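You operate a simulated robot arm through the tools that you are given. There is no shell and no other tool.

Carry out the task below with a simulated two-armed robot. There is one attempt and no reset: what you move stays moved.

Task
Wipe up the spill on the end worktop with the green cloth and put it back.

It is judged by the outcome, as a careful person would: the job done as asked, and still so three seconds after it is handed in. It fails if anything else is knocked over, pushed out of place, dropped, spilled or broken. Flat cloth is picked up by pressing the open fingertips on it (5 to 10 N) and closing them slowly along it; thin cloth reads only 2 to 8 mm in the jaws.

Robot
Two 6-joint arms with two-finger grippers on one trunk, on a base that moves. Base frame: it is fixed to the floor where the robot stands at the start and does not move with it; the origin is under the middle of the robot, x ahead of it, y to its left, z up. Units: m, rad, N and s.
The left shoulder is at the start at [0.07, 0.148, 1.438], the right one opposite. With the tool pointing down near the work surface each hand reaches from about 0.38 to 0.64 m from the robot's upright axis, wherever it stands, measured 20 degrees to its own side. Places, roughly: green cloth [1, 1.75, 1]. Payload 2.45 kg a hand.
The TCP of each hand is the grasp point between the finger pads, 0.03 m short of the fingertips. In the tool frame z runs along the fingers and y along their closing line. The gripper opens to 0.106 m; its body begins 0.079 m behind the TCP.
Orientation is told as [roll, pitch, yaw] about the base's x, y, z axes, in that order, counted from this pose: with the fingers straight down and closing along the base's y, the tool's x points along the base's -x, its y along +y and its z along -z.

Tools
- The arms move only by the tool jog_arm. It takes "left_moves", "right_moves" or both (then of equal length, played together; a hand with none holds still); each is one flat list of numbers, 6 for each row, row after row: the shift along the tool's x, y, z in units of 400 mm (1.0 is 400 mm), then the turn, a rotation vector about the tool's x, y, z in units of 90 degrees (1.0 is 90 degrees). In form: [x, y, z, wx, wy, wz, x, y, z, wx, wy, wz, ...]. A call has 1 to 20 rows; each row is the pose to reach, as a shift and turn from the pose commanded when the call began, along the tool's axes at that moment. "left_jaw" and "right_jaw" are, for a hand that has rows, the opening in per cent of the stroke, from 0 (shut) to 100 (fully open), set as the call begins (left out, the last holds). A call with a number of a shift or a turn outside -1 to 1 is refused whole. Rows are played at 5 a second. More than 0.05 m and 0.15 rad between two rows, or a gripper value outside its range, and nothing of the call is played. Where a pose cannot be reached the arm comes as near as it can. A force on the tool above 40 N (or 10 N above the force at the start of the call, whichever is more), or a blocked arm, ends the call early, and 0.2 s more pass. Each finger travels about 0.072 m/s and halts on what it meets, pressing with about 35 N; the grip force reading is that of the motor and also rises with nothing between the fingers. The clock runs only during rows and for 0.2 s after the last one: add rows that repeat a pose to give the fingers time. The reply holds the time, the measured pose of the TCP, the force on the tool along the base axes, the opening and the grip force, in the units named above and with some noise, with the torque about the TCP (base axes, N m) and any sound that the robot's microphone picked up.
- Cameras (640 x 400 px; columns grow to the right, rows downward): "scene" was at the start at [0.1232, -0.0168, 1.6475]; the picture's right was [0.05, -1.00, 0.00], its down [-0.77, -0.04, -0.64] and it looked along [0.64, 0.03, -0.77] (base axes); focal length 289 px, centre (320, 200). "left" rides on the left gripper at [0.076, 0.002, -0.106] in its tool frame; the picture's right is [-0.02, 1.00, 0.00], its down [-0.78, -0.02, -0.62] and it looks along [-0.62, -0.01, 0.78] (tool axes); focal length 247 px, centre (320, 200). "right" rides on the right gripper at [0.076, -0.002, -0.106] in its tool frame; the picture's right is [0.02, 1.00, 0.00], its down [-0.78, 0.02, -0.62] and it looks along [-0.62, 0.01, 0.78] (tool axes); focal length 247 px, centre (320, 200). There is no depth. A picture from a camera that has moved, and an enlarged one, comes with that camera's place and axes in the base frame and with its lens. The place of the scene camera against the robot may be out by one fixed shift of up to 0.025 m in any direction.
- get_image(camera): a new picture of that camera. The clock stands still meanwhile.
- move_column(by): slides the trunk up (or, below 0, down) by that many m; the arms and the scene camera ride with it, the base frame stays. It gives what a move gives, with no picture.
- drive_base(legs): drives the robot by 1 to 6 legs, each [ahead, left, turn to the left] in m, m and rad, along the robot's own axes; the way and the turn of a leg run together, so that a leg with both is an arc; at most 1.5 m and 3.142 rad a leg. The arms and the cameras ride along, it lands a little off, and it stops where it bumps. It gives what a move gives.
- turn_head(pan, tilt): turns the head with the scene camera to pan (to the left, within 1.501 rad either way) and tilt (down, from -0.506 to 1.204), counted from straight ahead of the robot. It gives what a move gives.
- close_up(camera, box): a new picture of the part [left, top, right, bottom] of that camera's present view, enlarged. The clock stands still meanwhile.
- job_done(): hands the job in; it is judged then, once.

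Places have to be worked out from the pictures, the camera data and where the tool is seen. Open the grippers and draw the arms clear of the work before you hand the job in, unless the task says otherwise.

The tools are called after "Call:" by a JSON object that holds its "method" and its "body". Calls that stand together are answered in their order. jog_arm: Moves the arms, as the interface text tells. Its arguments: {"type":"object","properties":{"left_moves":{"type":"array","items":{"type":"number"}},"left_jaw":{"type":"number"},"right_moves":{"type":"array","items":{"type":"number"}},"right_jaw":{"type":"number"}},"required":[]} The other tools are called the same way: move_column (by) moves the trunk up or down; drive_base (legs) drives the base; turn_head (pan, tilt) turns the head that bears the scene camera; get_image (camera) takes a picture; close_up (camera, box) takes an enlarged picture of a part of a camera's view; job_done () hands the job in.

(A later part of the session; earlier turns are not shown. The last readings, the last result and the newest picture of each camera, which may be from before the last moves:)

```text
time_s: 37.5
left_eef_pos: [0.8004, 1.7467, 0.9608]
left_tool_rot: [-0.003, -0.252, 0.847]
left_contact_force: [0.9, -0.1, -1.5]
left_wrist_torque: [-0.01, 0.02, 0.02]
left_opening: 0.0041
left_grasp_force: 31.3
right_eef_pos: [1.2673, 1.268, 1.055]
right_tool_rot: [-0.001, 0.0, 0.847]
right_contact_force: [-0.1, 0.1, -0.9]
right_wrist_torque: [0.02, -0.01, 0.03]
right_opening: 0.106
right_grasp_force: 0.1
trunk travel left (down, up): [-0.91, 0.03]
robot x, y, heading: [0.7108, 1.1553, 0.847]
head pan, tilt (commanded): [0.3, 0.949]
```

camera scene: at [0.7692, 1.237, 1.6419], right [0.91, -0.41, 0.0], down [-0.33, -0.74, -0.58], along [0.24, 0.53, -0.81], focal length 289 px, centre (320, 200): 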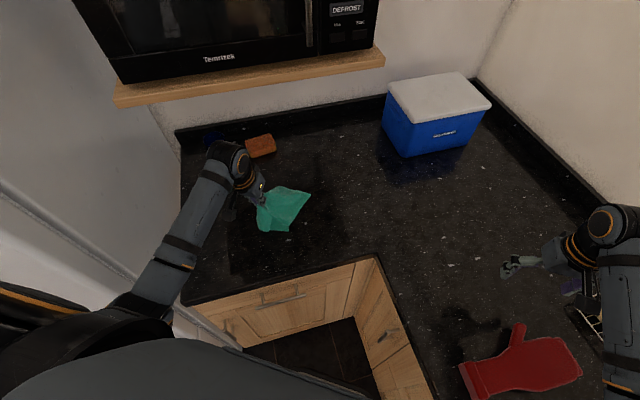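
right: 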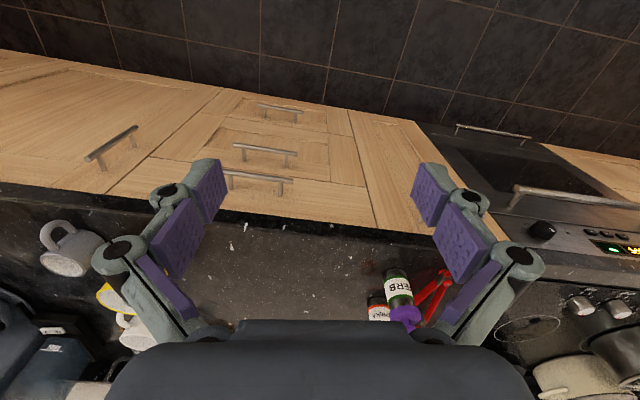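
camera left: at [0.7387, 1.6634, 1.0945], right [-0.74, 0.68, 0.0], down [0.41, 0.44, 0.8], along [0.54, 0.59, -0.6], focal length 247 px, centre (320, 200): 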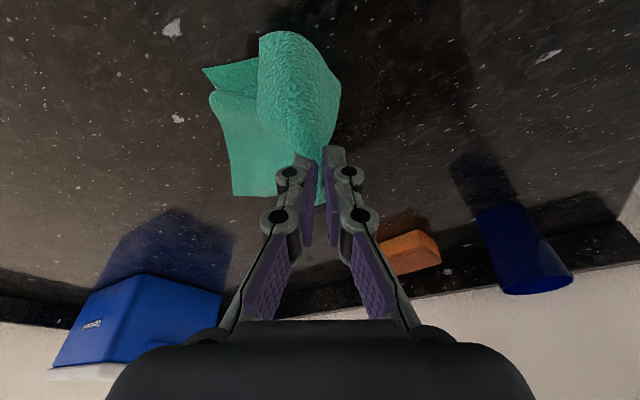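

Opening still 4 mm with grip force, no contact yet. I go down another 1.4 cm.

Call:
{"method": "jog_arm", "body": {"left_moves": [0.0045, 0, 0.017, 0, 0, 0, 0.0087, 0, 0.034, 0, 0, 0, 0.0087, 0, 0.034, 0, 0, 0]}}

```text
time_s: 38.4
left_eef_pos: [0.7989, 1.7464, 0.946]
left_tool_rot: [-0.001, -0.251, 0.849]
left_contact_force: [-3.7, 3.7, -0.5]
left_wrist_torque: [0.06, -0.12, -0.01]
left_opening: 0.0
left_grasp_force: 24.8
right_eef_pos: [1.268, 1.2682, 1.0546]
right_tool_rot: [-0.003, -0.001, 0.847]
right_contact_force: [0.9, 0.7, 0.3]
right_wrist_torque: [0.01, -0.05, 0.0]
right_opening: 0.1063
right_grasp_force: 0.1
trunk travel left (down, up): [-0.91, 0.03]
robot x, y, heading: [0.7083, 1.1562, 0.851]
head pan, tilt (commanded): [0.3, 0.949]
```

The opening now reads 0 — the cloth may have slipped out. I look before doing anything else.

Call:
{"method": "get_image", "body": {"camera": "left"}}

Call:
{"method": "get_image", "body": {"camera": "scene"}}

```text
taken
camera left: at [0.7314, 1.6714, 1.0297], right [-0.74, 0.68, 0.0], down [0.41, 0.44, 0.8], along [0.54, 0.59, -0.6], focal length 247 px, centre (320, 200)
```

left: 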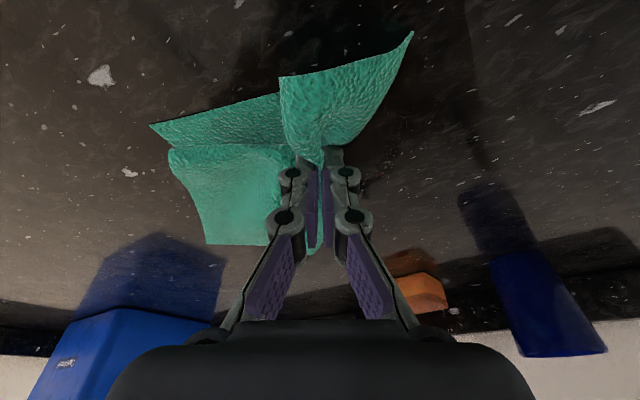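

```text
taken
camera scene: at [0.7681, 1.2371, 1.6419], right [0.91, -0.41, 0.0], down [-0.33, -0.74, -0.58], along [0.24, 0.53, -0.81], focal length 289 px, centre (320, 200)
```

scene: 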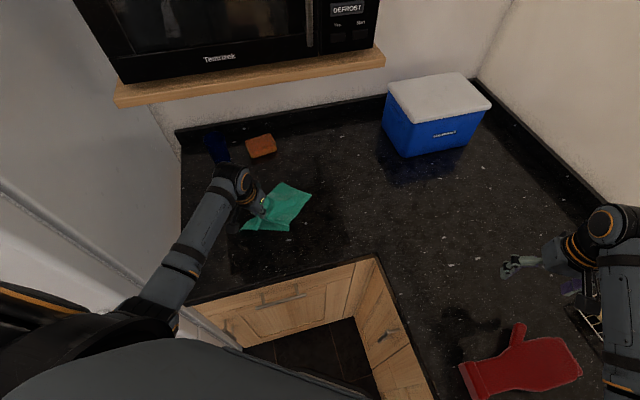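

Cloth still shows between the finger pads. I zoom to check the pinch and the dark blotch near the fingertips.

Call:
{"method": "close_up", "body": {"camera": "left", "box": [240, 90, 440, 270]}}

```text
2.22 times, centred on (340, 180) of left
camera zoom: at [0.7314, 1.6714, 1.0297], right [-0.74, 0.68, 0.0], down [0.41, 0.44, 0.8], along [0.54, 0.59, -0.6], focal length 549 px, centre (276, 244)
```

zoom: 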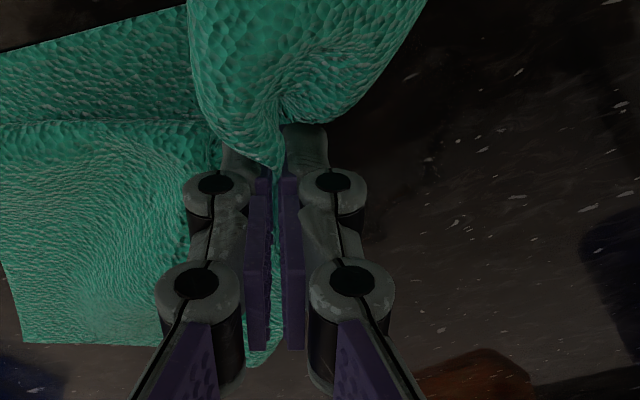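

The cloth is still pinched between the pads. I continue down in 3 mm steps to build pressing force.

Call:
{"method": "jog_arm", "body": {"left_moves": [0.0012, 0, 0.0048, 0, 0, 0, 0.0025, 0, 0.0097, 0, 0, 0, 0.0025, 0, 0.0097, 0, 0, 0], "left_jaw": 0}}

```text
time_s: 39.1
left_eef_pos: [0.7989, 1.7451, 0.9428]
left_tool_rot: [-0.001, -0.253, 0.848]
left_contact_force: [0.5, 0.5, 1.2]
left_wrist_torque: [0.01, 0.11, 0.0]
left_opening: 0.0067
left_grasp_force: 34.5
right_eef_pos: [1.269, 1.2692, 1.0549]
right_tool_rot: [-0.002, 0.0, 0.847]
right_contact_force: [0.5, 0.1, 0.7]
right_wrist_torque: [0.01, 0.02, 0.03]
right_opening: 0.1062
right_grasp_force: 0.1
trunk travel left (down, up): [-0.91, 0.03]
robot x, y, heading: [0.7134, 1.1562, 0.851]
head pan, tilt (commanded): [0.3, 0.949]
```

Opening reads 6.7 mm again, so the hold is good. Another 3 mm down.

Call:
{"method": "jog_arm", "body": {"left_moves": [0.0009, 0, 0.0036, 0, 0, 0, 0.0019, 0, 0.0073, 0, 0, 0, 0.0019, 0, 0.0073, 0, 0, 0]}}

```text
time_s: 40.0
left_eef_pos: [0.799, 1.7437, 0.9427]
left_tool_rot: [-0.001, -0.257, 0.847]
left_contact_force: [2.3, -0.9, 13.2]
left_wrist_torque: [-0.14, -0.07, 0.01]
left_opening: 0.0061
left_grasp_force: 36.6
right_eef_pos: [1.2681, 1.2664, 1.0552]
right_tool_rot: [-0.001, -0.002, 0.846]
right_contact_force: [0.1, 0.6, 0.1]
right_wrist_torque: [0.02, -0.03, 0.0]
right_opening: 0.106
right_grasp_force: 0.1
trunk travel left (down, up): [-0.91, 0.03]
robot x, y, heading: [0.7099, 1.1552, 0.851]
head pan, tilt (commanded): [0.3, 0.949]
```

13 N of press; I ease ~1.2 mm and make a first wiping stroke ±5 cm along the worktop through the spill.

Call:
{"method": "jog_arm", "body": {"left_moves": [0.0313, 0.0375, -0.0111, 0, 0, 0, 0.0633, 0.075, -0.0192, 0, 0, 0, 0.0794, 0.0938, -0.0233, 0, 0, 0, 0.0473, 0.0563, -0.0151, 0, 0, 0, 0.0153, 0.0188, -0.007, 0, 0, 0, -0.0167, -0.0188, 0.0012, 0, 0, 0, -0.0487, -0.0563, 0.0093, 0, 0, 0, -0.0808, -0.0938, 0.0175, 0, 0, 0, -0.0487, -0.0563, 0.0093, 0, 0, 0, -0.0167, -0.0188, 0.0012, 0, 0, 0, -0.0007, 0, -0.0029, 0, 0, 0]}}

Call:
{"method": "get_image", "body": {"camera": "left"}}

```text
time_s: 42.4
left_eef_pos: [0.7986, 1.7447, 0.9404]
left_tool_rot: [0.002, -0.253, 0.847]
left_contact_force: [1.7, -1.6, 10.2]
left_wrist_torque: [-0.23, -0.08, 0.0]
left_opening: 0.0048
left_grasp_force: 33.0
right_eef_pos: [1.2686, 1.2682, 1.0548]
right_tool_rot: [0.0, 0.0, 0.845]
right_contact_force: [0.1, -0.6, -0.4]
right_wrist_torque: [0.01, 0.0, 0.0]
right_opening: 0.106
right_grasp_force: 0.1
trunk travel left (down, up): [-0.91, 0.03]
robot x, y, heading: [0.7102, 1.1529, 0.854]
head pan, tilt (commanded): [0.3, 0.949]
```

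```text
taken
camera left: at [0.7314, 1.6703, 1.0249], right [-0.74, 0.68, 0.01], down [0.41, 0.44, 0.8], along [0.54, 0.59, -0.6], focal length 247 px, centre (320, 200)
```

left: 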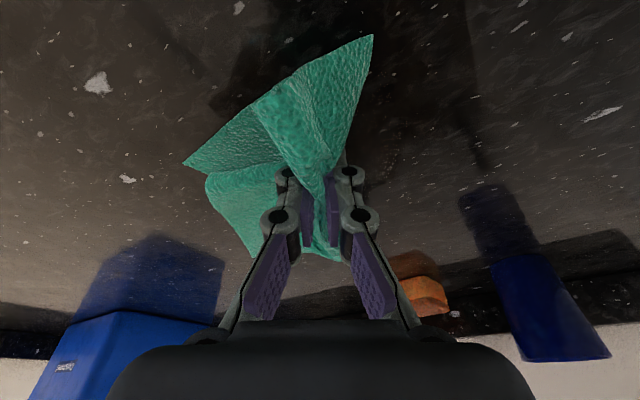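

Grip holds (4.8 mm) and press is 10 N. I wipe further rows toward the back of the spill (y +2 to +5 cm).

Call:
{"method": "jog_arm", "body": {"left_moves": [-0.0365, 0.0331, 0.0086, 0, 0, 0, -0.0045, 0.0706, 0.0004, 0, 0, 0, 0.0275, 0.1081, -0.0077, 0, 0, 0, 0.0436, 0.1269, -0.0118, 0, 0, 0, 0.0115, 0.0894, -0.0036, 0, 0, 0, -0.0205, 0.0519, 0.0045, 0, 0, 0, -0.0525, 0.0144, 0.0127, 0, 0, 0, -0.0845, -0.0232, 0.0208, 0, 0, 0, -0.1166, -0.0607, 0.029, 0, 0, 0, -0.153, -0.0277, 0.0382, 0, 0, 0, -0.1209, 0.0099, 0.03, 0, 0, 0, -0.0889, 0.0474, 0.0219, 0, 0, 0, -0.0569, 0.0849, 0.0137, 0, 0, 0, -0.0249, 0.1224, 0.0056, 0, 0, 0, 0.0072, 0.1599, -0.0026, 0, 0, 0, -0.0431, 0.1389, 0.0103, 0, 0, 0, -0.0751, 0.1014, 0.0184, 0, 0, 0, -0.1071, 0.0639, 0.0266, 0, 0, 0, -0.1391, 0.0264, 0.0347, 0, 0, 0, -0.0707, 0.0308, 0.0173, 0, 0, 0]}}

Call:
{"method": "get_image", "body": {"camera": "left"}}

Call:
{"method": "get_image", "body": {"camera": "scene"}}

```text
time_s: 46.5
left_eef_pos: [0.8093, 1.7742, 0.9421]
left_tool_rot: [0.001, -0.251, 0.847]
left_contact_force: [-2.7, 2.6, 5.7]
left_wrist_torque: [-0.14, -0.23, -0.08]
left_opening: 0.0041
left_grasp_force: 38.3
right_eef_pos: [1.2674, 1.2673, 1.0552]
right_tool_rot: [0.0, 0.001, 0.846]
right_contact_force: [-0.3, 0.3, 0.3]
right_wrist_torque: [0.07, 0.01, -0.01]
right_opening: 0.1057
right_grasp_force: 0.1
trunk travel left (down, up): [-0.91, 0.03]
robot x, y, heading: [0.7078, 1.1507, 0.851]
head pan, tilt (commanded): [0.3, 0.949]
```

```text
taken
camera left: at [0.7411, 1.6989, 1.0252], right [-0.74, 0.68, 0.01], down [0.41, 0.44, 0.8], along [0.54, 0.59, -0.6], focal length 247 px, centre (320, 200)
```

left: 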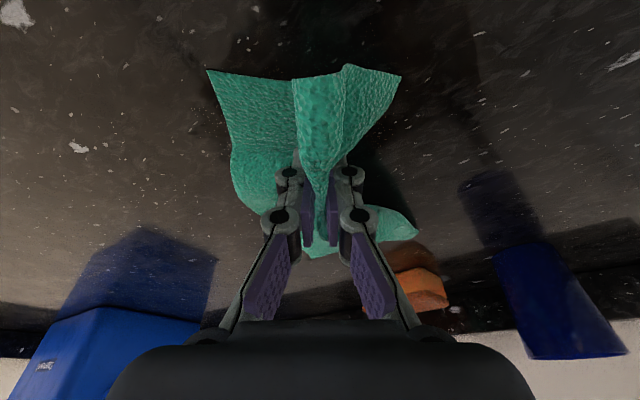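

```text
taken
camera scene: at [0.7672, 1.2339, 1.6421], right [0.91, -0.41, 0.0], down [-0.33, -0.74, -0.58], along [0.24, 0.53, -0.81], focal length 289 px, centre (320, 200)
```

scene: 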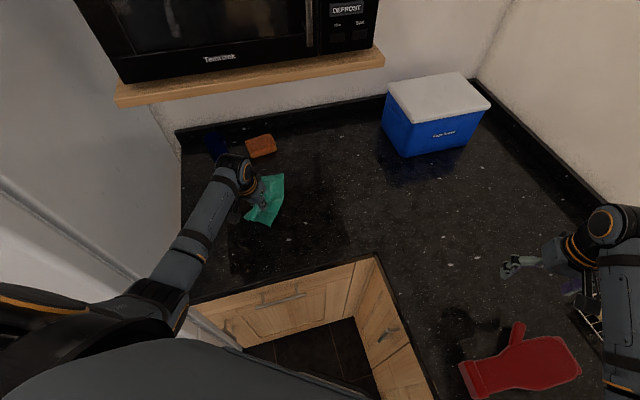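

Everything nearby is undisturbed and the cloth is held. Now I wipe the near side of the spill and cross the centre again.

Call:
{"method": "jog_arm", "body": {"left_moves": [0.0526, -0.0143, -0.0122, 0, 0, 0, 0.105, -0.0286, -0.0255, 0, 0, 0, 0.1552, -0.0076, -0.0383, 0, 0, 0, 0.1873, 0.0299, -0.0465, 0, 0, 0, 0.1552, -0.0076, -0.0383, 0, 0, 0, 0.1232, -0.0451, -0.0302, 0, 0, 0, 0.0912, -0.0826, -0.022, 0, 0, 0, 0.0592, -0.1201, -0.0138, 0, 0, 0, 0.0272, -0.1576, -0.0057, 0, 0, 0, 0.0704, -0.1637, -0.0167, 0, 0, 0, 0.1024, -0.1262, -0.0248, 0, 0, 0, 0.1344, -0.0887, -0.033, 0, 0, 0, 0.1664, -0.0512, -0.0411, 0, 0, 0, 0.1985, -0.0136, -0.0493, 0, 0, 0, 0.1531, 0.0277, -0.0377, 0, 0, 0, 0.0937, 0.015, -0.0226, 0, 0, 0, 0.0345, 0.0023, -0.0075, 0, 0, 0, -0.0157, -0.0188, 0.0053, 0, 0, 0, -0.0295, -0.0728, 0.0088, 0, 0, 0, 0.0206, -0.0519, -0.004, 0, 0, 0]}}

Call:
{"method": "get_image", "body": {"camera": "left"}}

```text
time_s: 50.8
left_eef_pos: [0.8171, 1.7535, 0.9409]
left_tool_rot: [-0.002, -0.253, 0.848]
left_contact_force: [2.0, 0.7, 7.2]
left_wrist_torque: [-0.03, 0.01, 0.01]
left_opening: 0.0043
left_grasp_force: 30.7
right_eef_pos: [1.2673, 1.267, 1.0558]
right_tool_rot: [0.0, -0.003, 0.848]
right_contact_force: [-0.9, -0.7, 0.2]
right_wrist_torque: [0.02, -0.03, 0.01]
right_opening: 0.106
right_grasp_force: 0.1
trunk travel left (down, up): [-0.91, 0.03]
robot x, y, heading: [0.7098, 1.1543, 0.846]
head pan, tilt (commanded): [0.3, 0.949]
```

```text
taken
camera left: at [0.7502, 1.6794, 1.0249], right [-0.74, 0.68, 0.0], down [0.41, 0.44, 0.8], along [0.54, 0.59, -0.6], focal length 247 px, centre (320, 200)
```

left: 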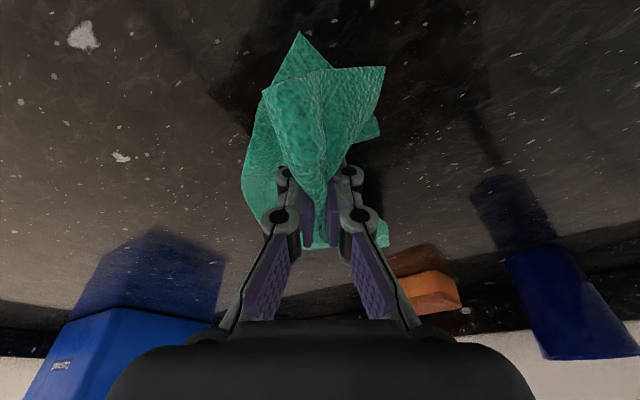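

The press was 7 N at the end, grip still holding. I lift the cloth and move it to the right to inspect the spill area.

Call:
{"method": "jog_arm", "body": {"left_moves": [-0.0216, 0, -0.0848, 0, 0, 0, -0.0432, 0, -0.1696, 0, 0, 0, -0.0846, -0.0957, -0.1591, 0, 0, 0, -0.126, -0.1913, -0.1486, 0, 0, 0, -0.1673, -0.287, -0.138, 0, 0, 0, -0.2087, -0.3826, -0.1275, 0, 0, 0, -0.2087, -0.3826, -0.1275, 0, 0, 0]}}

Call:
{"method": "get_image", "body": {"camera": "left"}}

Call:
{"method": "close_up", "body": {"camera": "scene", "box": [180, 130, 320, 250]}}

```text
time_s: 52.4
left_eef_pos: [0.9794, 1.706, 1.0096]
left_tool_rot: [-0.002, -0.25, 0.848]
left_contact_force: [1.1, -0.1, -0.9]
left_wrist_torque: [-0.02, 0.06, 0.0]
left_opening: 0.0027
left_grasp_force: 29.7
right_eef_pos: [1.2666, 1.269, 1.0542]
right_tool_rot: [-0.001, 0.001, 0.845]
right_contact_force: [0.7, 0.4, -0.1]
right_wrist_torque: [0.0, 0.01, 0.04]
right_opening: 0.106
right_grasp_force: 0.1
trunk travel left (down, up): [-0.91, 0.03]
robot x, y, heading: [0.7091, 1.1533, 0.85]
head pan, tilt (commanded): [0.3, 0.949]
```

```text
taken
camera left: at [0.9117, 1.631, 1.094], right [-0.74, 0.68, 0.0], down [0.41, 0.44, 0.8], along [0.54, 0.59, -0.6], focal length 247 px, centre (320, 200)
```

left: 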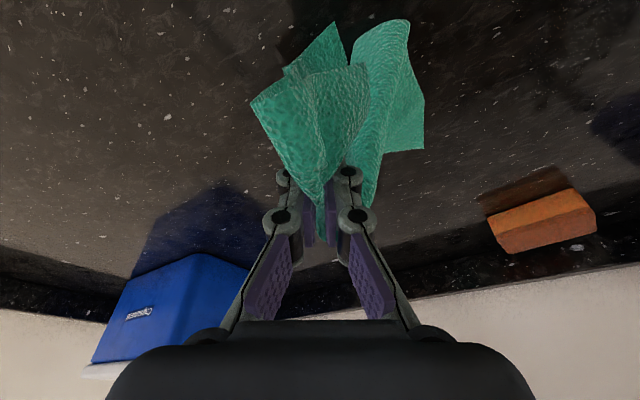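

```text
3.33 times, centred on (250, 190) of scene
camera zoom: at [0.7679, 1.2378, 1.6419], right [0.91, -0.41, 0.0], down [-0.33, -0.74, -0.58], along [0.24, 0.53, -0.81], focal length 964 px, centre (553, 233)
```

zoom: 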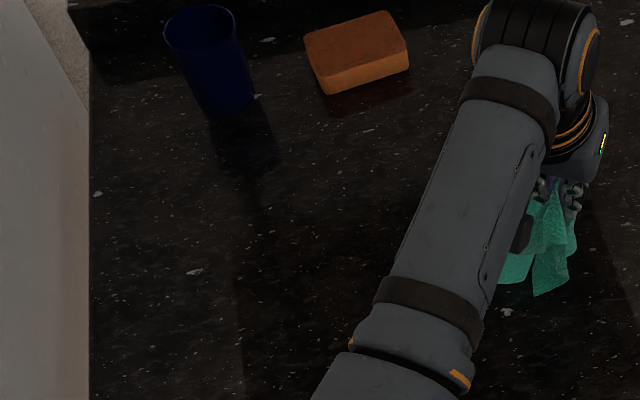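

The visible part looks clean but the arm hides some of it. I draw the hand back and untilt it so the left camera can see the spill place beside the cloth.

Call:
{"method": "jog_arm", "body": {"left_moves": [0.0907, 0.025, -0.0231, 0, 0.04, 0, 0.1814, 0.0499, -0.0462, 0, 0.08, 0, 0.2721, 0.0749, -0.0694, 0, 0.12, 0, 0.3628, 0.0998, -0.0925, 0, 0.159, 0, 0.3628, 0.0998, -0.0925, 0, 0.159, 0]}}

Call:
{"method": "get_image", "body": {"camera": "left"}}

Call:
{"method": "close_up", "body": {"camera": "left", "box": [360, 130, 560, 270]}}

```text
time_s: 53.5
left_eef_pos: [0.8495, 1.6196, 1.0081]
left_tool_rot: [-0.003, 0.001, 0.85]
left_contact_force: [0.1, 0.8, -1.0]
left_wrist_torque: [0.03, 0.01, -0.01]
left_opening: 0.0023
left_grasp_force: 29.7
right_eef_pos: [1.2682, 1.27, 1.0543]
right_tool_rot: [-0.002, 0.0, 0.847]
right_contact_force: [0.2, 0.4, 0.2]
right_wrist_torque: [-0.02, 0.01, 0.0]
right_opening: 0.1061
right_grasp_force: 0.1
trunk travel left (down, up): [-0.91, 0.03]
robot x, y, heading: [0.7081, 1.1562, 0.849]
head pan, tilt (commanded): [0.3, 0.949]
```

```text
taken
camera left: at [0.7975, 1.563, 1.1144], right [-0.74, 0.68, 0.0], down [0.53, 0.58, 0.62], along [0.42, 0.46, -0.78], focal length 247 px, centre (320, 200)
```

left: 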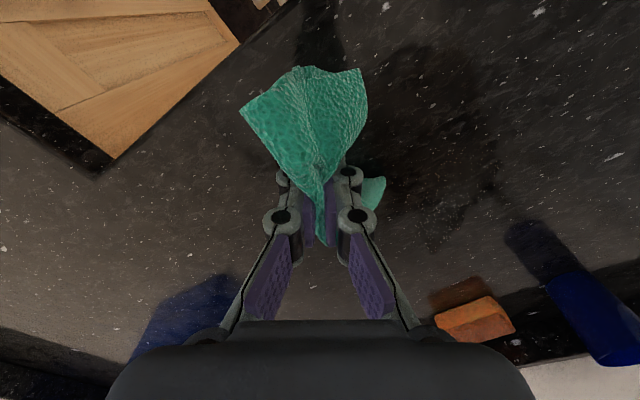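

```text
2.86 times, centred on (460, 200) of left
camera zoom: at [0.7975, 1.563, 1.1144], right [-0.74, 0.68, 0.0], down [0.53, 0.58, 0.62], along [0.42, 0.46, -0.78], focal length 706 px, centre (-80, 200)
```

zoom: 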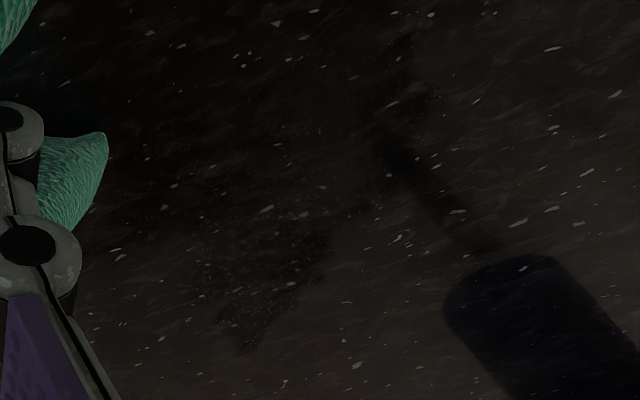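

A grainy dark patch still shows around [0.83, 1.80], beyond where I wiped most. I zoom closer to delimit it.

Call:
{"method": "close_up", "body": {"camera": "left", "box": [390, 150, 510, 260]}}

Call:
{"method": "close_up", "body": {"camera": "scene", "box": [220, 160, 300, 240]}}

```text
3.64 times, centred on (450, 205) of left
camera zoom: at [0.7975, 1.563, 1.1144], right [-0.74, 0.68, 0.0], down [0.53, 0.58, 0.62], along [0.42, 0.46, -0.78], focal length 898 px, centre (-153, 182)
```

zoom: 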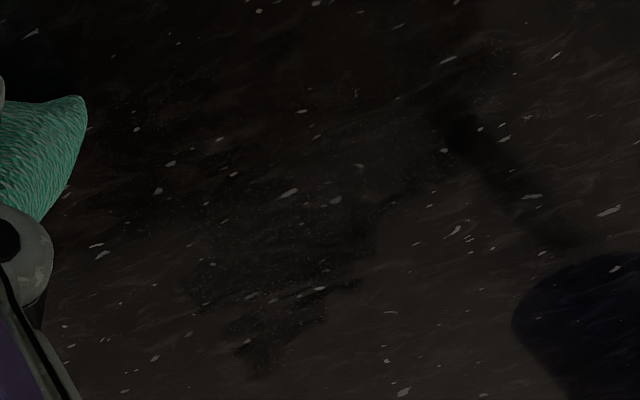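

```text
5.00 times, centred on (260, 200) of scene
camera zoom: at [0.7687, 1.2379, 1.6418], right [0.91, -0.41, 0.0], down [-0.33, -0.74, -0.58], along [0.24, 0.53, -0.81], focal length 1445 px, centre (620, 200)
```

zoom: 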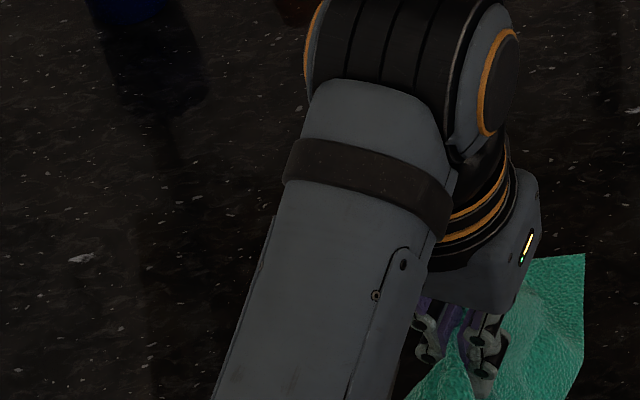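

I can't tell stain from shadow/reflection in this view. I shift the hand 8 cm to the right and look again: a stain stays put in the room, a shadow moves along.

Call:
{"method": "jog_arm", "body": {"left_moves": [-0.066, -0.075, 0, 0, 0, 0, -0.132, -0.15, 0, 0, 0, 0, -0.132, -0.15, 0, 0, 0, 0]}}

Call:
{"method": "get_image", "body": {"camera": "left"}}

Call:
{"method": "close_up", "body": {"camera": "left", "box": [440, 130, 640, 270]}}

Call:
{"method": "close_up", "body": {"camera": "scene", "box": [220, 160, 300, 240]}}

```text
time_s: 54.4
left_eef_pos: [0.9123, 1.6276, 1.0007]
left_tool_rot: [0.028, 0.012, 0.858]
left_contact_force: [-0.5, 0.4, -1.1]
left_wrist_torque: [-0.04, -0.03, 0.0]
left_opening: 0.0041
left_grasp_force: 31.9
right_eef_pos: [1.267, 1.2702, 1.0559]
right_tool_rot: [-0.002, 0.0, 0.846]
right_contact_force: [0.5, -0.3, 0.2]
right_wrist_torque: [0.0, -0.04, 0.0]
right_opening: 0.1059
right_grasp_force: 0.1
trunk travel left (down, up): [-0.91, 0.03]
robot x, y, heading: [0.7086, 1.1542, 0.855]
head pan, tilt (commanded): [0.3, 0.949]
```

```text
taken
camera left: at [0.8647, 1.57, 1.1081], right [-0.74, 0.67, 0.03], down [0.54, 0.57, 0.61], along [0.39, 0.47, -0.79], focal length 247 px, centre (320, 200)
```

left: 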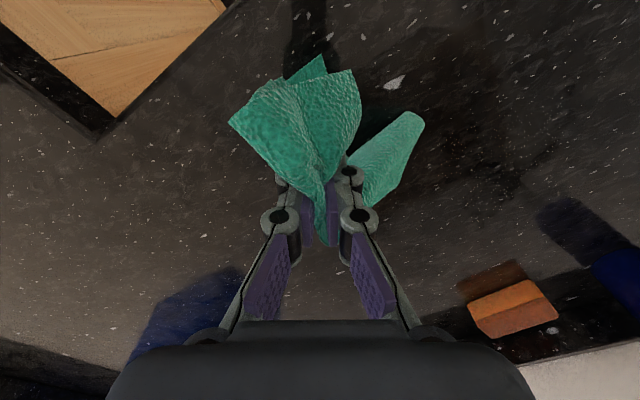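

```text
2.86 times, centred on (540, 200) of left
camera zoom: at [0.8647, 1.57, 1.1081], right [-0.74, 0.67, 0.03], down [0.54, 0.57, 0.61], along [0.39, 0.47, -0.79], focal length 706 px, centre (-309, 200)
```

zoom: 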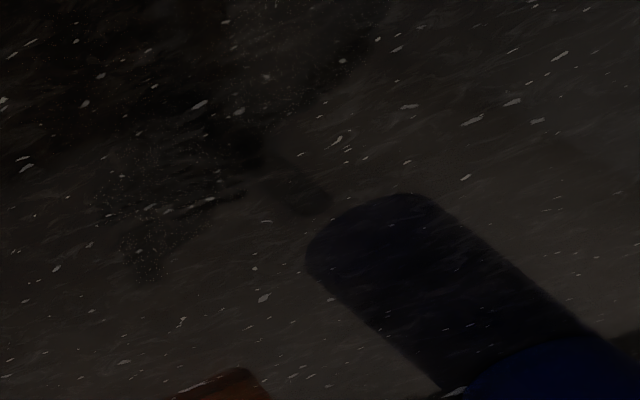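

```text
5.00 times, centred on (260, 200) of scene
camera zoom: at [0.766, 1.2381, 1.6419], right [0.91, -0.41, 0.0], down [-0.33, -0.74, -0.58], along [0.24, 0.53, -0.81], focal length 1445 px, centre (620, 200)
```

zoom: 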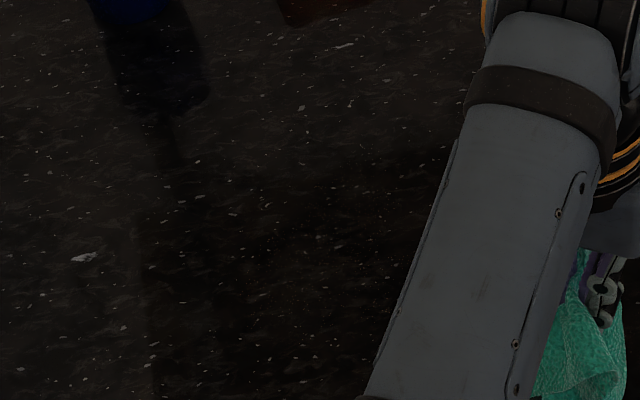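

The patch stayed at the same place in the room (tip about [0.858, 1.842]), so it is a stain, a bit further back/right than the area I wiped. The last move ended ~2 cm off, so I check the arm in the scene view first.

Call:
{"method": "get_image", "body": {"camera": "scene"}}

```text
taken
camera scene: at [0.766, 1.2381, 1.6419], right [0.91, -0.41, 0.0], down [-0.33, -0.74, -0.58], along [0.24, 0.53, -0.81], focal length 289 px, centre (320, 200)
```

scene: 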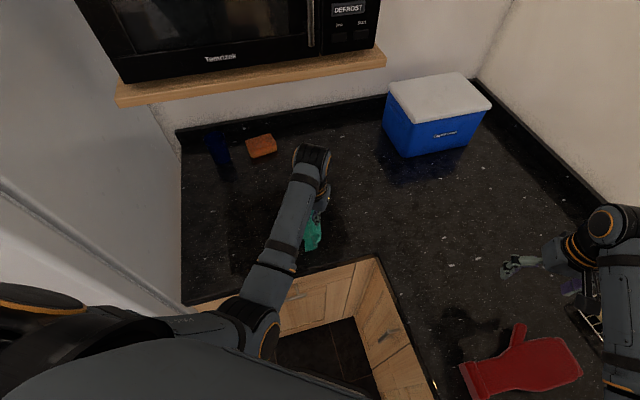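

The arm looks fine (probably a wrist-singularity lag). I now carry the cloth over the remaining stain at about [0.83, 1.80], tilting the hand 0.35 rad outward for reach.

Call:
{"method": "jog_arm", "body": {"left_moves": [-0.0229, 0.08, 0, 0, -0.0446, 0, -0.0458, 0.16, 0, 0, -0.0892, 0, -0.0687, 0.24, 0, 0, -0.1338, 0, -0.0916, 0.32, 0, 0, -0.1784, 0, -0.1145, 0.4, 0, 0, -0.223, 0, -0.1145, 0.4, 0, 0, -0.223, 0]}}

Call:
{"method": "get_image", "body": {"camera": "left"}}

```text
time_s: 55.8
left_eef_pos: [0.8423, 1.7603, 1.012]
left_tool_rot: [0.0, -0.353, 0.848]
left_contact_force: [-0.1, -0.1, -0.9]
left_wrist_torque: [-0.03, 0.01, 0.03]
left_opening: 0.0027
left_grasp_force: 29.5
right_eef_pos: [1.2685, 1.2689, 1.0537]
right_tool_rot: [-0.001, -0.002, 0.846]
right_contact_force: [-0.1, -0.4, 0.2]
right_wrist_torque: [-0.02, -0.01, -0.02]
right_opening: 0.106
right_grasp_force: 0.1
trunk travel left (down, up): [-0.91, 0.03]
robot x, y, heading: [0.7112, 1.1507, 0.848]
head pan, tilt (commanded): [0.3, 0.949]
```

```text
taken
camera left: at [0.77, 1.6787, 1.0851], right [-0.74, 0.68, 0.01], down [0.36, 0.38, 0.85], along [0.58, 0.63, -0.52], focal length 247 px, centre (320, 200)
```

left: 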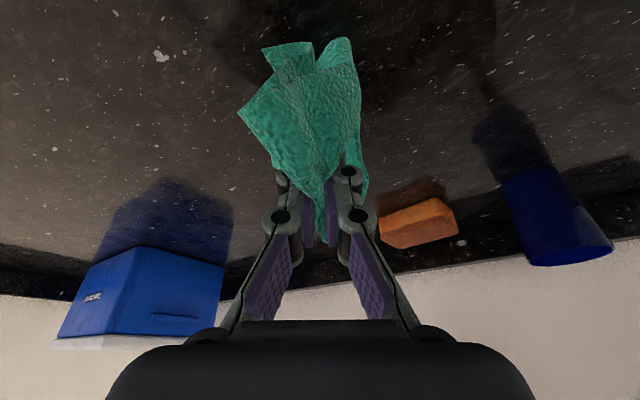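

Hand is above the stain with the cloth held. I lower it 5.5 cm toward the surface.

Call:
{"method": "jog_arm", "body": {"left_moves": [0.02, 0.0237, 0.066, 0, 0, 0, 0.0397, 0.0473, 0.1318, 0, 0, 0, 0.0397, 0.0473, 0.1318, 0, 0, 0]}}

```text
time_s: 56.5
left_eef_pos: [0.8288, 1.7731, 0.9558]
left_tool_rot: [-0.002, -0.352, 0.847]
left_contact_force: [0.6, -0.5, 0.9]
left_wrist_torque: [0.05, 0.07, 0.03]
left_opening: 0.0049
left_grasp_force: 30.8
right_eef_pos: [1.2691, 1.2681, 1.0554]
right_tool_rot: [0.0, 0.001, 0.848]
right_contact_force: [-0.1, 0.0, 0.1]
right_wrist_torque: [-0.01, -0.03, 0.02]
right_opening: 0.1058
right_grasp_force: 0.1
trunk travel left (down, up): [-0.91, 0.03]
robot x, y, heading: [0.7109, 1.1541, 0.851]
head pan, tilt (commanded): [0.3, 0.949]
```

No contact yet; down 1.2 cm more.

Call:
{"method": "jog_arm", "body": {"left_moves": [0.0052, 0, 0.014, 0, 0, 0, 0.0104, 0, 0.0281, 0, 0, 0, 0.0104, 0, 0.0281, 0, 0, 0]}}

```text
time_s: 57.4
left_eef_pos: [0.8284, 1.7728, 0.9442]
left_tool_rot: [-0.002, -0.354, 0.848]
left_contact_force: [-0.7, 1.2, 0.5]
left_wrist_torque: [0.01, 0.0, 0.05]
left_opening: 0.0039
left_grasp_force: 31.3
right_eef_pos: [1.2679, 1.268, 1.0537]
right_tool_rot: [-0.003, 0.0, 0.846]
right_contact_force: [0.6, 0.6, 0.1]
right_wrist_torque: [0.0, 0.0, 0.01]
right_opening: 0.1061
right_grasp_force: 0.0
trunk travel left (down, up): [-0.91, 0.03]
robot x, y, heading: [0.7075, 1.1581, 0.847]
head pan, tilt (commanded): [0.3, 0.949]
```

Still light; down 4 mm to build pressure.

Call:
{"method": "jog_arm", "body": {"left_moves": [0.0017, 0, 0.0047, 0, 0, 0, 0.0035, 0, 0.0094, 0, 0, 0, 0.0035, 0, 0.0094, 0, 0, 0]}}

```text
time_s: 58.1
left_eef_pos: [0.8287, 1.7727, 0.9421]
left_tool_rot: [-0.001, -0.358, 0.849]
left_contact_force: [2.4, 0.6, 13.4]
left_wrist_torque: [-0.28, 0.0, -0.03]
left_opening: 0.0053
left_grasp_force: 32.3
right_eef_pos: [1.2675, 1.2675, 1.0556]
right_tool_rot: [0.0, -0.001, 0.847]
right_contact_force: [-0.7, 0.2, 0.4]
right_wrist_torque: [-0.01, 0.0, -0.01]
right_opening: 0.106
right_grasp_force: 0.1
trunk travel left (down, up): [-0.91, 0.03]
robot x, y, heading: [0.709, 1.1547, 0.849]
head pan, tilt (commanded): [0.3, 0.949]
```

13 N; I ease a little and wipe strokes across the remaining stain area from y≈1.78 back to y≈1.85.

Call:
{"method": "jog_arm", "body": {"left_moves": [0.0304, 0.0375, -0.013, 0, 0, 0, 0.0614, 0.075, -0.0245, 0, 0, 0, 0.0847, 0.1031, -0.033, 0, 0, 0, 0.035, 0.0998, -0.0148, 0, 0, 0, 0.004, 0.0623, -0.0033, 0, 0, 0, -0.027, 0.0248, 0.0081, 0, 0, 0, -0.058, -0.0127, 0.0195, 0, 0, 0, -0.0967, -0.0596, 0.0338, 0, 0, 0, -0.1232, -0.0348, 0.0435, 0, 0, 0, -0.0922, 0.0027, 0.0321, 0, 0, 0, -0.0612, 0.0402, 0.0207, 0, 0, 0, -0.0302, 0.0777, 0.0092, 0, 0, 0, 0.0008, 0.1152, -0.0022, 0, 0, 0, 0.0153, 0.1516, -0.0075, 0, 0, 0, -0.0266, 0.1576, 0.0079, 0, 0, 0, -0.0576, 0.1201, 0.0193, 0, 0, 0, -0.0886, 0.0826, 0.0308, 0, 0, 0, -0.1196, 0.0451, 0.0422, 0, 0, 0, -0.1506, 0.0076, 0.0536, 0, 0, 0, -0.1614, 0.0511, 0.0576, 0, 0, 0]}}

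Call:
{"method": "get_image", "body": {"camera": "left"}}

```text
time_s: 62.4
left_eef_pos: [0.8605, 1.8384, 0.9426]
left_tool_rot: [0.001, -0.355, 0.846]
left_contact_force: [-0.1, -1.5, 26.8]
left_wrist_torque: [-0.57, -0.62, -0.22]
left_opening: 0.0044
left_grasp_force: 38.8
right_eef_pos: [1.2674, 1.266, 1.0543]
right_tool_rot: [0.001, -0.001, 0.847]
right_contact_force: [0.5, -0.2, -0.8]
right_wrist_torque: [-0.02, -0.01, -0.03]
right_opening: 0.106
right_grasp_force: 0.0
trunk travel left (down, up): [-0.91, 0.03]
robot x, y, heading: [0.7083, 1.1534, 0.844]
head pan, tilt (commanded): [0.3, 0.949]
```

```text
taken
camera left: at [0.7859, 1.7585, 1.0153], right [-0.74, 0.68, 0.01], down [0.36, 0.38, 0.86], along [0.58, 0.63, -0.52], focal length 247 px, centre (320, 200)
```

left: 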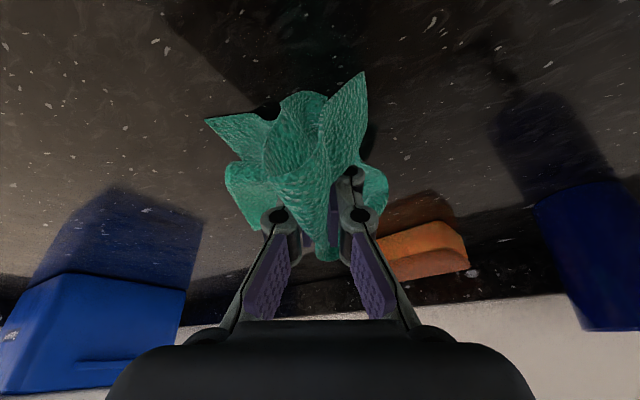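

Force climbed to 27 N at the far end as the cloth bunches, so I raise ~2 mm and sweep back over the whole patch toward the near side.

Call:
{"method": "jog_arm", "body": {"left_moves": [0.0291, 0.0375, -0.0166, 0, 0, 0, 0.0601, 0.075, -0.0281, 0, 0, 0, 0.0999, 0.1042, -0.0427, 0, 0, 0, 0.1418, 0.0982, -0.0582, 0, 0, 0, 0.1196, 0.0525, -0.05, 0, 0, 0, 0.0886, 0.015, -0.0385, 0, 0, 0, 0.0576, -0.0225, -0.0271, 0, 0, 0, 0.0266, -0.0601, -0.0157, 0, 0, 0, 0.0685, -0.0661, -0.0311, 0, 0, 0, 0.1083, -0.0369, -0.0458, 0, 0, 0, 0.1393, 0.0006, -0.0573, 0, 0, 0, 0.1703, 0.0381, -0.0687, 0, 0, 0, 0.1811, -0.0054, -0.0727, 0, 0, 0, 0.1501, -0.0429, -0.0612, 0, 0, 0, 0.1191, -0.0804, -0.0498, 0, 0, 0, 0.0881, -0.1179, -0.0384, 0, 0, 0, 0.1455, -0.1051, -0.0595, 0, 0, 0, 0.1765, -0.0676, -0.071, 0, 0, 0, 0.2075, -0.0301, -0.0824, 0, 0, 0, 0.1589, -0.0511, -0.0644, 0, 0, 0]}}

Call:
{"method": "get_image", "body": {"camera": "left"}}

```text
time_s: 66.5
left_eef_pos: [0.8292, 1.7743, 0.9419]
left_tool_rot: [-0.001, -0.354, 0.85]
left_contact_force: [-1.7, -2.3, 9.3]
left_wrist_torque: [0.25, 0.0, 0.03]
left_opening: 0.0007
left_grasp_force: 26.5
right_eef_pos: [1.2686, 1.2686, 1.0546]
right_tool_rot: [-0.001, 0.001, 0.845]
right_contact_force: [0.6, 0.3, -0.6]
right_wrist_torque: [0.03, 0.01, 0.02]
right_opening: 0.1059
right_grasp_force: 0.0
trunk travel left (down, up): [-0.91, 0.03]
robot x, y, heading: [0.7112, 1.1529, 0.844]
head pan, tilt (commanded): [0.3, 0.949]
```

```text
taken
camera left: at [0.7561, 1.6937, 1.0156], right [-0.74, 0.68, 0.01], down [0.36, 0.38, 0.85], along [0.58, 0.63, -0.52], focal length 247 px, centre (320, 200)
```

left: 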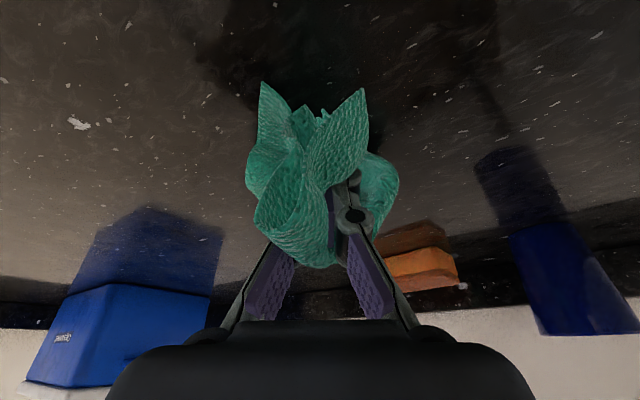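

Cloth still held. I lift it and back off to the same viewpoint as before to inspect the patch.

Call:
{"method": "jog_arm", "body": {"left_moves": [-0.03, 0, -0.082, 0, 0, 0, -0.0605, 0, -0.1642, 0, 0, 0, -0.0005, -0.0735, -0.185, 0, 0.056, 0, 0.0595, -0.147, -0.2058, 0, 0.112, 0, 0.1195, -0.2204, -0.2265, 0, 0.168, 0, 0.1795, -0.2939, -0.2473, 0, 0.2247, 0, 0.1795, -0.2939, -0.2473, 0, 0.2247, 0]}}

Call:
{"method": "get_image", "body": {"camera": "left"}}

Call:
{"method": "close_up", "body": {"camera": "left", "box": [360, 130, 560, 270]}}

```text
time_s: 68.2
left_eef_pos: [0.8476, 1.6194, 1.0109]
left_tool_rot: [-0.002, 0.003, 0.848]
left_contact_force: [-0.2, 0.6, -2.4]
left_wrist_torque: [-0.03, -0.04, 0.0]
left_opening: 0.0057
left_grasp_force: 39.4
right_eef_pos: [1.2677, 1.2701, 1.0547]
right_tool_rot: [-0.002, 0.0, 0.847]
right_contact_force: [-1.0, -0.2, -0.2]
right_wrist_torque: [-0.02, -0.03, -0.01]
right_opening: 0.1059
right_grasp_force: 0.1
trunk travel left (down, up): [-0.91, 0.03]
robot x, y, heading: [0.7091, 1.1551, 0.853]
head pan, tilt (commanded): [0.3, 0.949]
```

```text
taken
camera left: at [0.7972, 1.5637, 1.1173], right [-0.74, 0.68, 0.0], down [0.53, 0.58, 0.62], along [0.42, 0.46, -0.78], focal length 247 px, centre (320, 200)
```

left: 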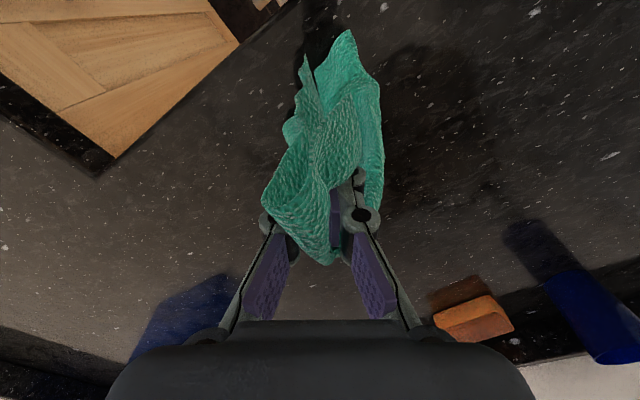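

```text
2.86 times, centred on (460, 200) of left
camera zoom: at [0.7972, 1.5637, 1.1173], right [-0.74, 0.68, 0.0], down [0.53, 0.58, 0.62], along [0.42, 0.46, -0.78], focal length 706 px, centre (-80, 200)
```

zoom: 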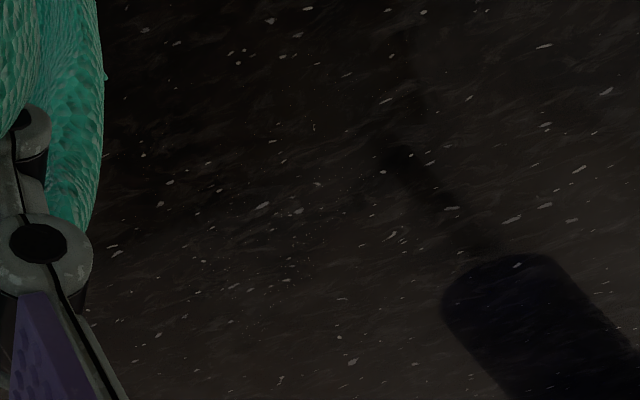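

The jagged dark patch is gone. I zoom further to check for faint residue.

Call:
{"method": "close_up", "body": {"camera": "left", "box": [400, 110, 500, 240]}}

Call:
{"method": "close_up", "body": {"camera": "scene", "box": [200, 160, 300, 260]}}

```text
3.08 times, centred on (450, 175) of left
camera zoom: at [0.7972, 1.5637, 1.1173], right [-0.74, 0.68, 0.0], down [0.53, 0.58, 0.62], along [0.42, 0.46, -0.78], focal length 760 px, centre (-80, 277)
```

zoom: 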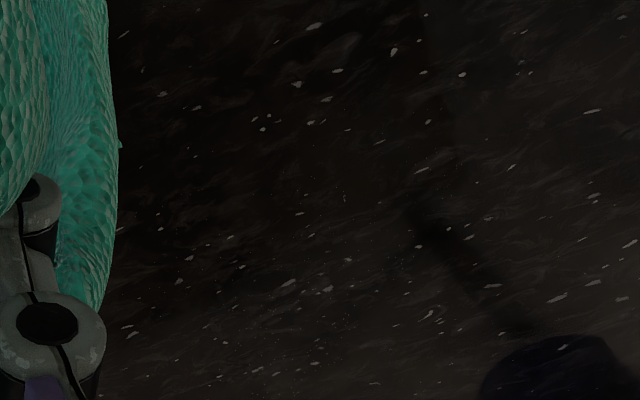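

```text
4.00 times, centred on (250, 210) of scene
camera zoom: at [0.7678, 1.2382, 1.6418], right [0.91, -0.41, 0.0], down [-0.33, -0.74, -0.58], along [0.24, 0.53, -0.81], focal length 1156 px, centre (600, 160)
```

zoom: 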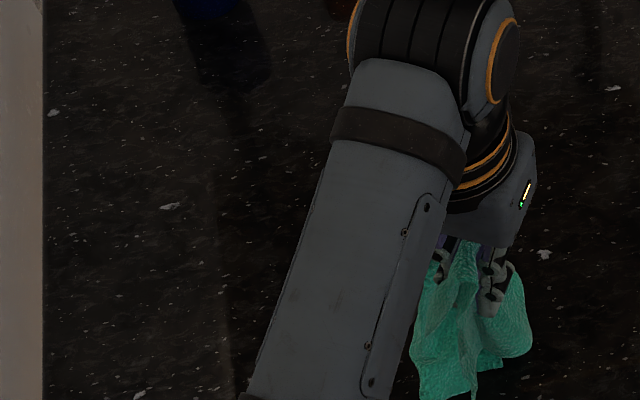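

The patch is gone; only tiny specks that may be texture. While I still hold the cloth I make one more finishing pass over the original spill centre, so I bring it back over [0.80, 1.75] and lower.

Call:
{"method": "jog_arm", "body": {"left_moves": [-0.0426, 0.0792, 0, 0, -0.048, 0, -0.0853, 0.1585, 0, 0, -0.096, 0, -0.1279, 0.2377, 0, 0, -0.143, 0, -0.1705, 0.3169, 0, 0, -0.191, 0, -0.1705, 0.3169, 0.07, 0, -0.191, 0, -0.1705, 0.3169, 0.14, 0, -0.191, 0, -0.1705, 0.3169, 0.14, 0, -0.191, 0]}}

```text
time_s: 69.8
left_eef_pos: [0.7996, 1.7561, 0.9531]
left_tool_rot: [0.0, -0.3, 0.848]
left_contact_force: [0.3, 0.4, -1.7]
left_wrist_torque: [-0.02, -0.01, 0.03]
left_opening: 0.0035
left_grasp_force: 30.4
right_eef_pos: [1.2673, 1.27, 1.0548]
right_tool_rot: [-0.004, 0.0, 0.847]
right_contact_force: [1.0, -0.5, -0.6]
right_wrist_torque: [0.0, 0.01, 0.0]
right_opening: 0.1057
right_grasp_force: 0.0
trunk travel left (down, up): [-0.91, 0.03]
robot x, y, heading: [0.7077, 1.1551, 0.848]
head pan, tilt (commanded): [0.3, 0.949]
```

Now lowering 1 cm to near contact.

Call:
{"method": "jog_arm", "body": {"left_moves": [0.0044, 0, 0.0143, 0, 0, 0, 0.0089, 0, 0.0287, 0, 0, 0, 0.0089, 0, 0.0287, 0, 0, 0]}}

```text
time_s: 70.5
left_eef_pos: [0.799, 1.7553, 0.9426]
left_tool_rot: [0.0, -0.303, 0.849]
left_contact_force: [-0.9, -1.5, 15.1]
left_wrist_torque: [-0.16, -0.41, -0.09]
left_opening: 0.0056
left_grasp_force: 37.1
right_eef_pos: [1.2673, 1.2671, 1.0553]
right_tool_rot: [0.0, -0.002, 0.845]
right_contact_force: [0.1, 0.2, -0.8]
right_wrist_torque: [0.03, 0.06, 0.02]
right_opening: 0.1059
right_grasp_force: 0.0
trunk travel left (down, up): [-0.91, 0.03]
robot x, y, heading: [0.709, 1.1558, 0.848]
head pan, tilt (commanded): [0.3, 0.949]
```

Contact at 15 N; I ease 1 mm and do the finishing raster over the spill's original area.

Call:
{"method": "jog_arm", "body": {"left_moves": [0.0307, 0.0375, -0.0127, 0, 0, 0, 0.0702, 0.0844, -0.0249, 0, 0, 0, 0.106, 0.0513, -0.036, 0, 0, 0, 0.0665, 0.0044, -0.0238, 0, 0, 0, 0.0349, -0.0331, -0.014, 0, 0, 0, 0.0033, -0.0706, -0.0042, 0, 0, 0, -0.0283, -0.1081, 0.0055, 0, 0, 0, 0.0233, -0.1224, -0.0105, 0, 0, 0, 0.0628, -0.0755, -0.0227, 0, 0, 0, 0.1023, -0.0286, -0.0349, 0, 0, 0, 0.116, 0.0254, -0.039, 0, 0, 0, 0.0486, 0.021, -0.0182, 0, 0, 0, -0.0009, 0, -0.0029, 0, 0, 0, -0.0583, -0.0304, 0.0148, 0, 0, 0, -0.1078, -0.0513, 0.0302, 0, 0, 0, -0.0683, -0.0044, 0.018, 0, 0, 0, -0.0288, 0.0425, 0.0058, 0, 0, 0, 0.0107, 0.0894, -0.0064, 0, 0, 0, -0.0409, 0.1036, 0.0095, 0, 0, 0, -0.0804, 0.0567, 0.0217, 0, 0, 0]}}

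Call:
{"method": "get_image", "body": {"camera": "left"}}

```text
time_s: 74.8
left_eef_pos: [0.8055, 1.7973, 0.9431]
left_tool_rot: [-0.001, -0.299, 0.848]
left_contact_force: [0.9, 0.1, 0.6]
left_wrist_torque: [-0.04, 0.05, 0.0]
left_opening: 0.0055
left_grasp_force: 34.4
right_eef_pos: [1.2686, 1.2699, 1.0542]
right_tool_rot: [0.0, 0.002, 0.847]
right_contact_force: [0.5, 0.1, -0.1]
right_wrist_torque: [0.03, -0.02, -0.02]
right_opening: 0.1063
right_grasp_force: 0.0
trunk travel left (down, up): [-0.91, 0.03]
robot x, y, heading: [0.7092, 1.155, 0.848]
head pan, tilt (commanded): [0.3, 0.949]
```

```text
taken
camera left: at [0.7346, 1.7194, 1.023], right [-0.74, 0.68, 0.01], down [0.39, 0.41, 0.82], along [0.56, 0.61, -0.57], focal length 247 px, centre (320, 200)
```

left: 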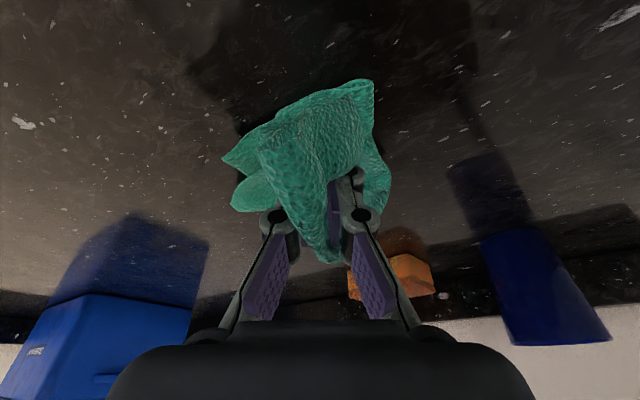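

The finishing pass is done and the grip still holds (5.5 mm). I lift the cloth and carry it back over its original place.

Call:
{"method": "jog_arm", "body": {"left_moves": [-0.0277, 0, -0.0896, 0, 0, 0, -0.0554, 0, -0.1791, 0, 0, 0, -0.0915, -0.1027, -0.1679, 0, 0, 0, -0.1276, -0.2055, -0.1568, 0, 0, 0, -0.1637, -0.3082, -0.1456, 0, 0, 0, -0.1998, -0.4109, -0.1344, 0, 0, 0, -0.2359, -0.5137, -0.1233, 0, 0, 0, -0.272, -0.6164, -0.1121, 0, 0, 0, -0.272, -0.6164, -0.1121, 0, 0, 0]}}

Call:
{"method": "get_image", "body": {"camera": "left"}}

Call:
{"method": "close_up", "body": {"camera": "scene", "box": [180, 120, 400, 260]}}

```text
time_s: 76.8
left_eef_pos: [1.0477, 1.7008, 1.0176]
left_tool_rot: [-0.002, -0.297, 0.848]
left_contact_force: [1.0, 0.0, -1.7]
left_wrist_torque: [-0.04, 0.0, -0.03]
left_opening: 0.0054
left_grasp_force: 35.1
right_eef_pos: [1.2678, 1.2702, 1.0556]
right_tool_rot: [-0.001, -0.001, 0.847]
right_contact_force: [0.4, 1.3, 0.0]
right_wrist_torque: [-0.02, -0.01, -0.03]
right_opening: 0.1061
right_grasp_force: 0.0
trunk travel left (down, up): [-0.91, 0.03]
robot x, y, heading: [0.7095, 1.1554, 0.85]
head pan, tilt (commanded): [0.3, 0.949]
```

```text
taken
camera left: at [0.9775, 1.6235, 1.0974], right [-0.74, 0.68, 0.0], down [0.39, 0.41, 0.82], along [0.56, 0.61, -0.57], focal length 247 px, centre (320, 200)
```

left: 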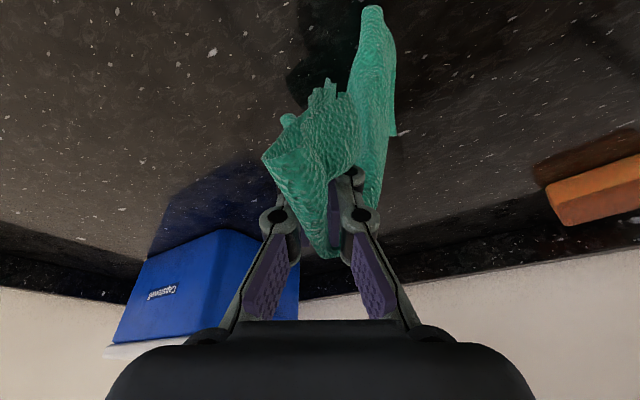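

```text
2.86 times, centred on (290, 190) of scene
camera zoom: at [0.7677, 1.2381, 1.6418], right [0.91, -0.41, 0.0], down [-0.33, -0.74, -0.58], along [0.24, 0.53, -0.81], focal length 826 px, centre (406, 229)
```

zoom: 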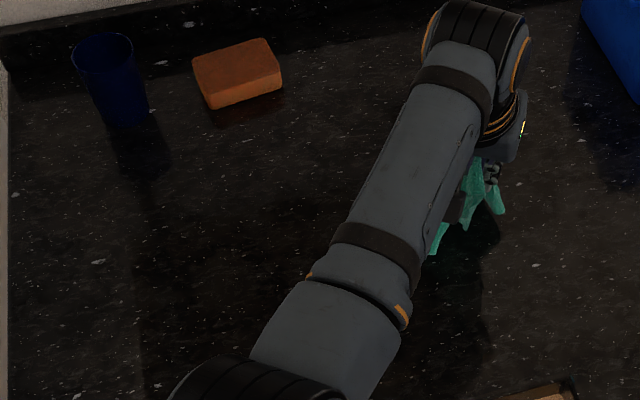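

Spill area looks clean. I extend a little further right/back (to about [1.10, 1.725]) so the trailing cloth lies centred on its old spot, tilting slightly more for reach.

Call:
{"method": "jog_arm", "body": {"left_moves": [-0.057, -0.0289, 0.037, 0, -0.048, 0, -0.114, -0.0578, 0.0745, 0, -0.0955, 0, -0.114, -0.0578, 0.0745, 0, -0.0955, 0]}}

Call:
{"method": "get_image", "body": {"camera": "left"}}

```text
time_s: 77.5
left_eef_pos: [1.0985, 1.7251, 1.0027]
left_tool_rot: [-0.002, -0.449, 0.848]
left_contact_force: [0.4, -0.6, 0.5]
left_wrist_torque: [0.01, -0.05, 0.04]
left_opening: 0.0048
left_grasp_force: 31.3
right_eef_pos: [1.2677, 1.2686, 1.0556]
right_tool_rot: [-0.003, 0.001, 0.849]
right_contact_force: [-0.3, -0.2, 0.4]
right_wrist_torque: [0.01, -0.04, 0.01]
right_opening: 0.106
right_grasp_force: 0.0
trunk travel left (down, up): [-0.91, 0.03]
robot x, y, heading: [0.7083, 1.1527, 0.849]
head pan, tilt (commanded): [0.3, 0.949]
```

```text
taken
camera left: at [1.0218, 1.6392, 1.0657], right [-0.74, 0.68, 0.01], down [0.3, 0.32, 0.9], along [0.61, 0.67, -0.43], focal length 247 px, centre (320, 200)
```

left: 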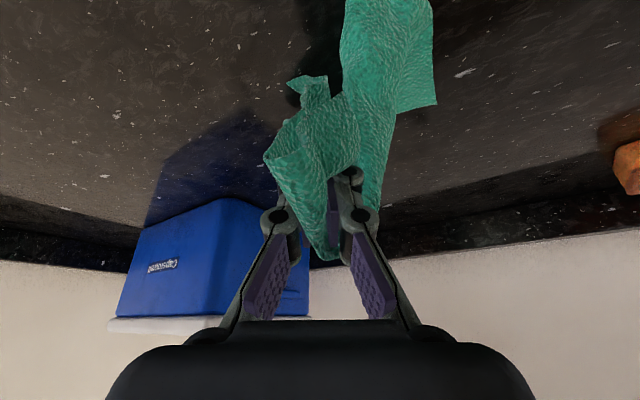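

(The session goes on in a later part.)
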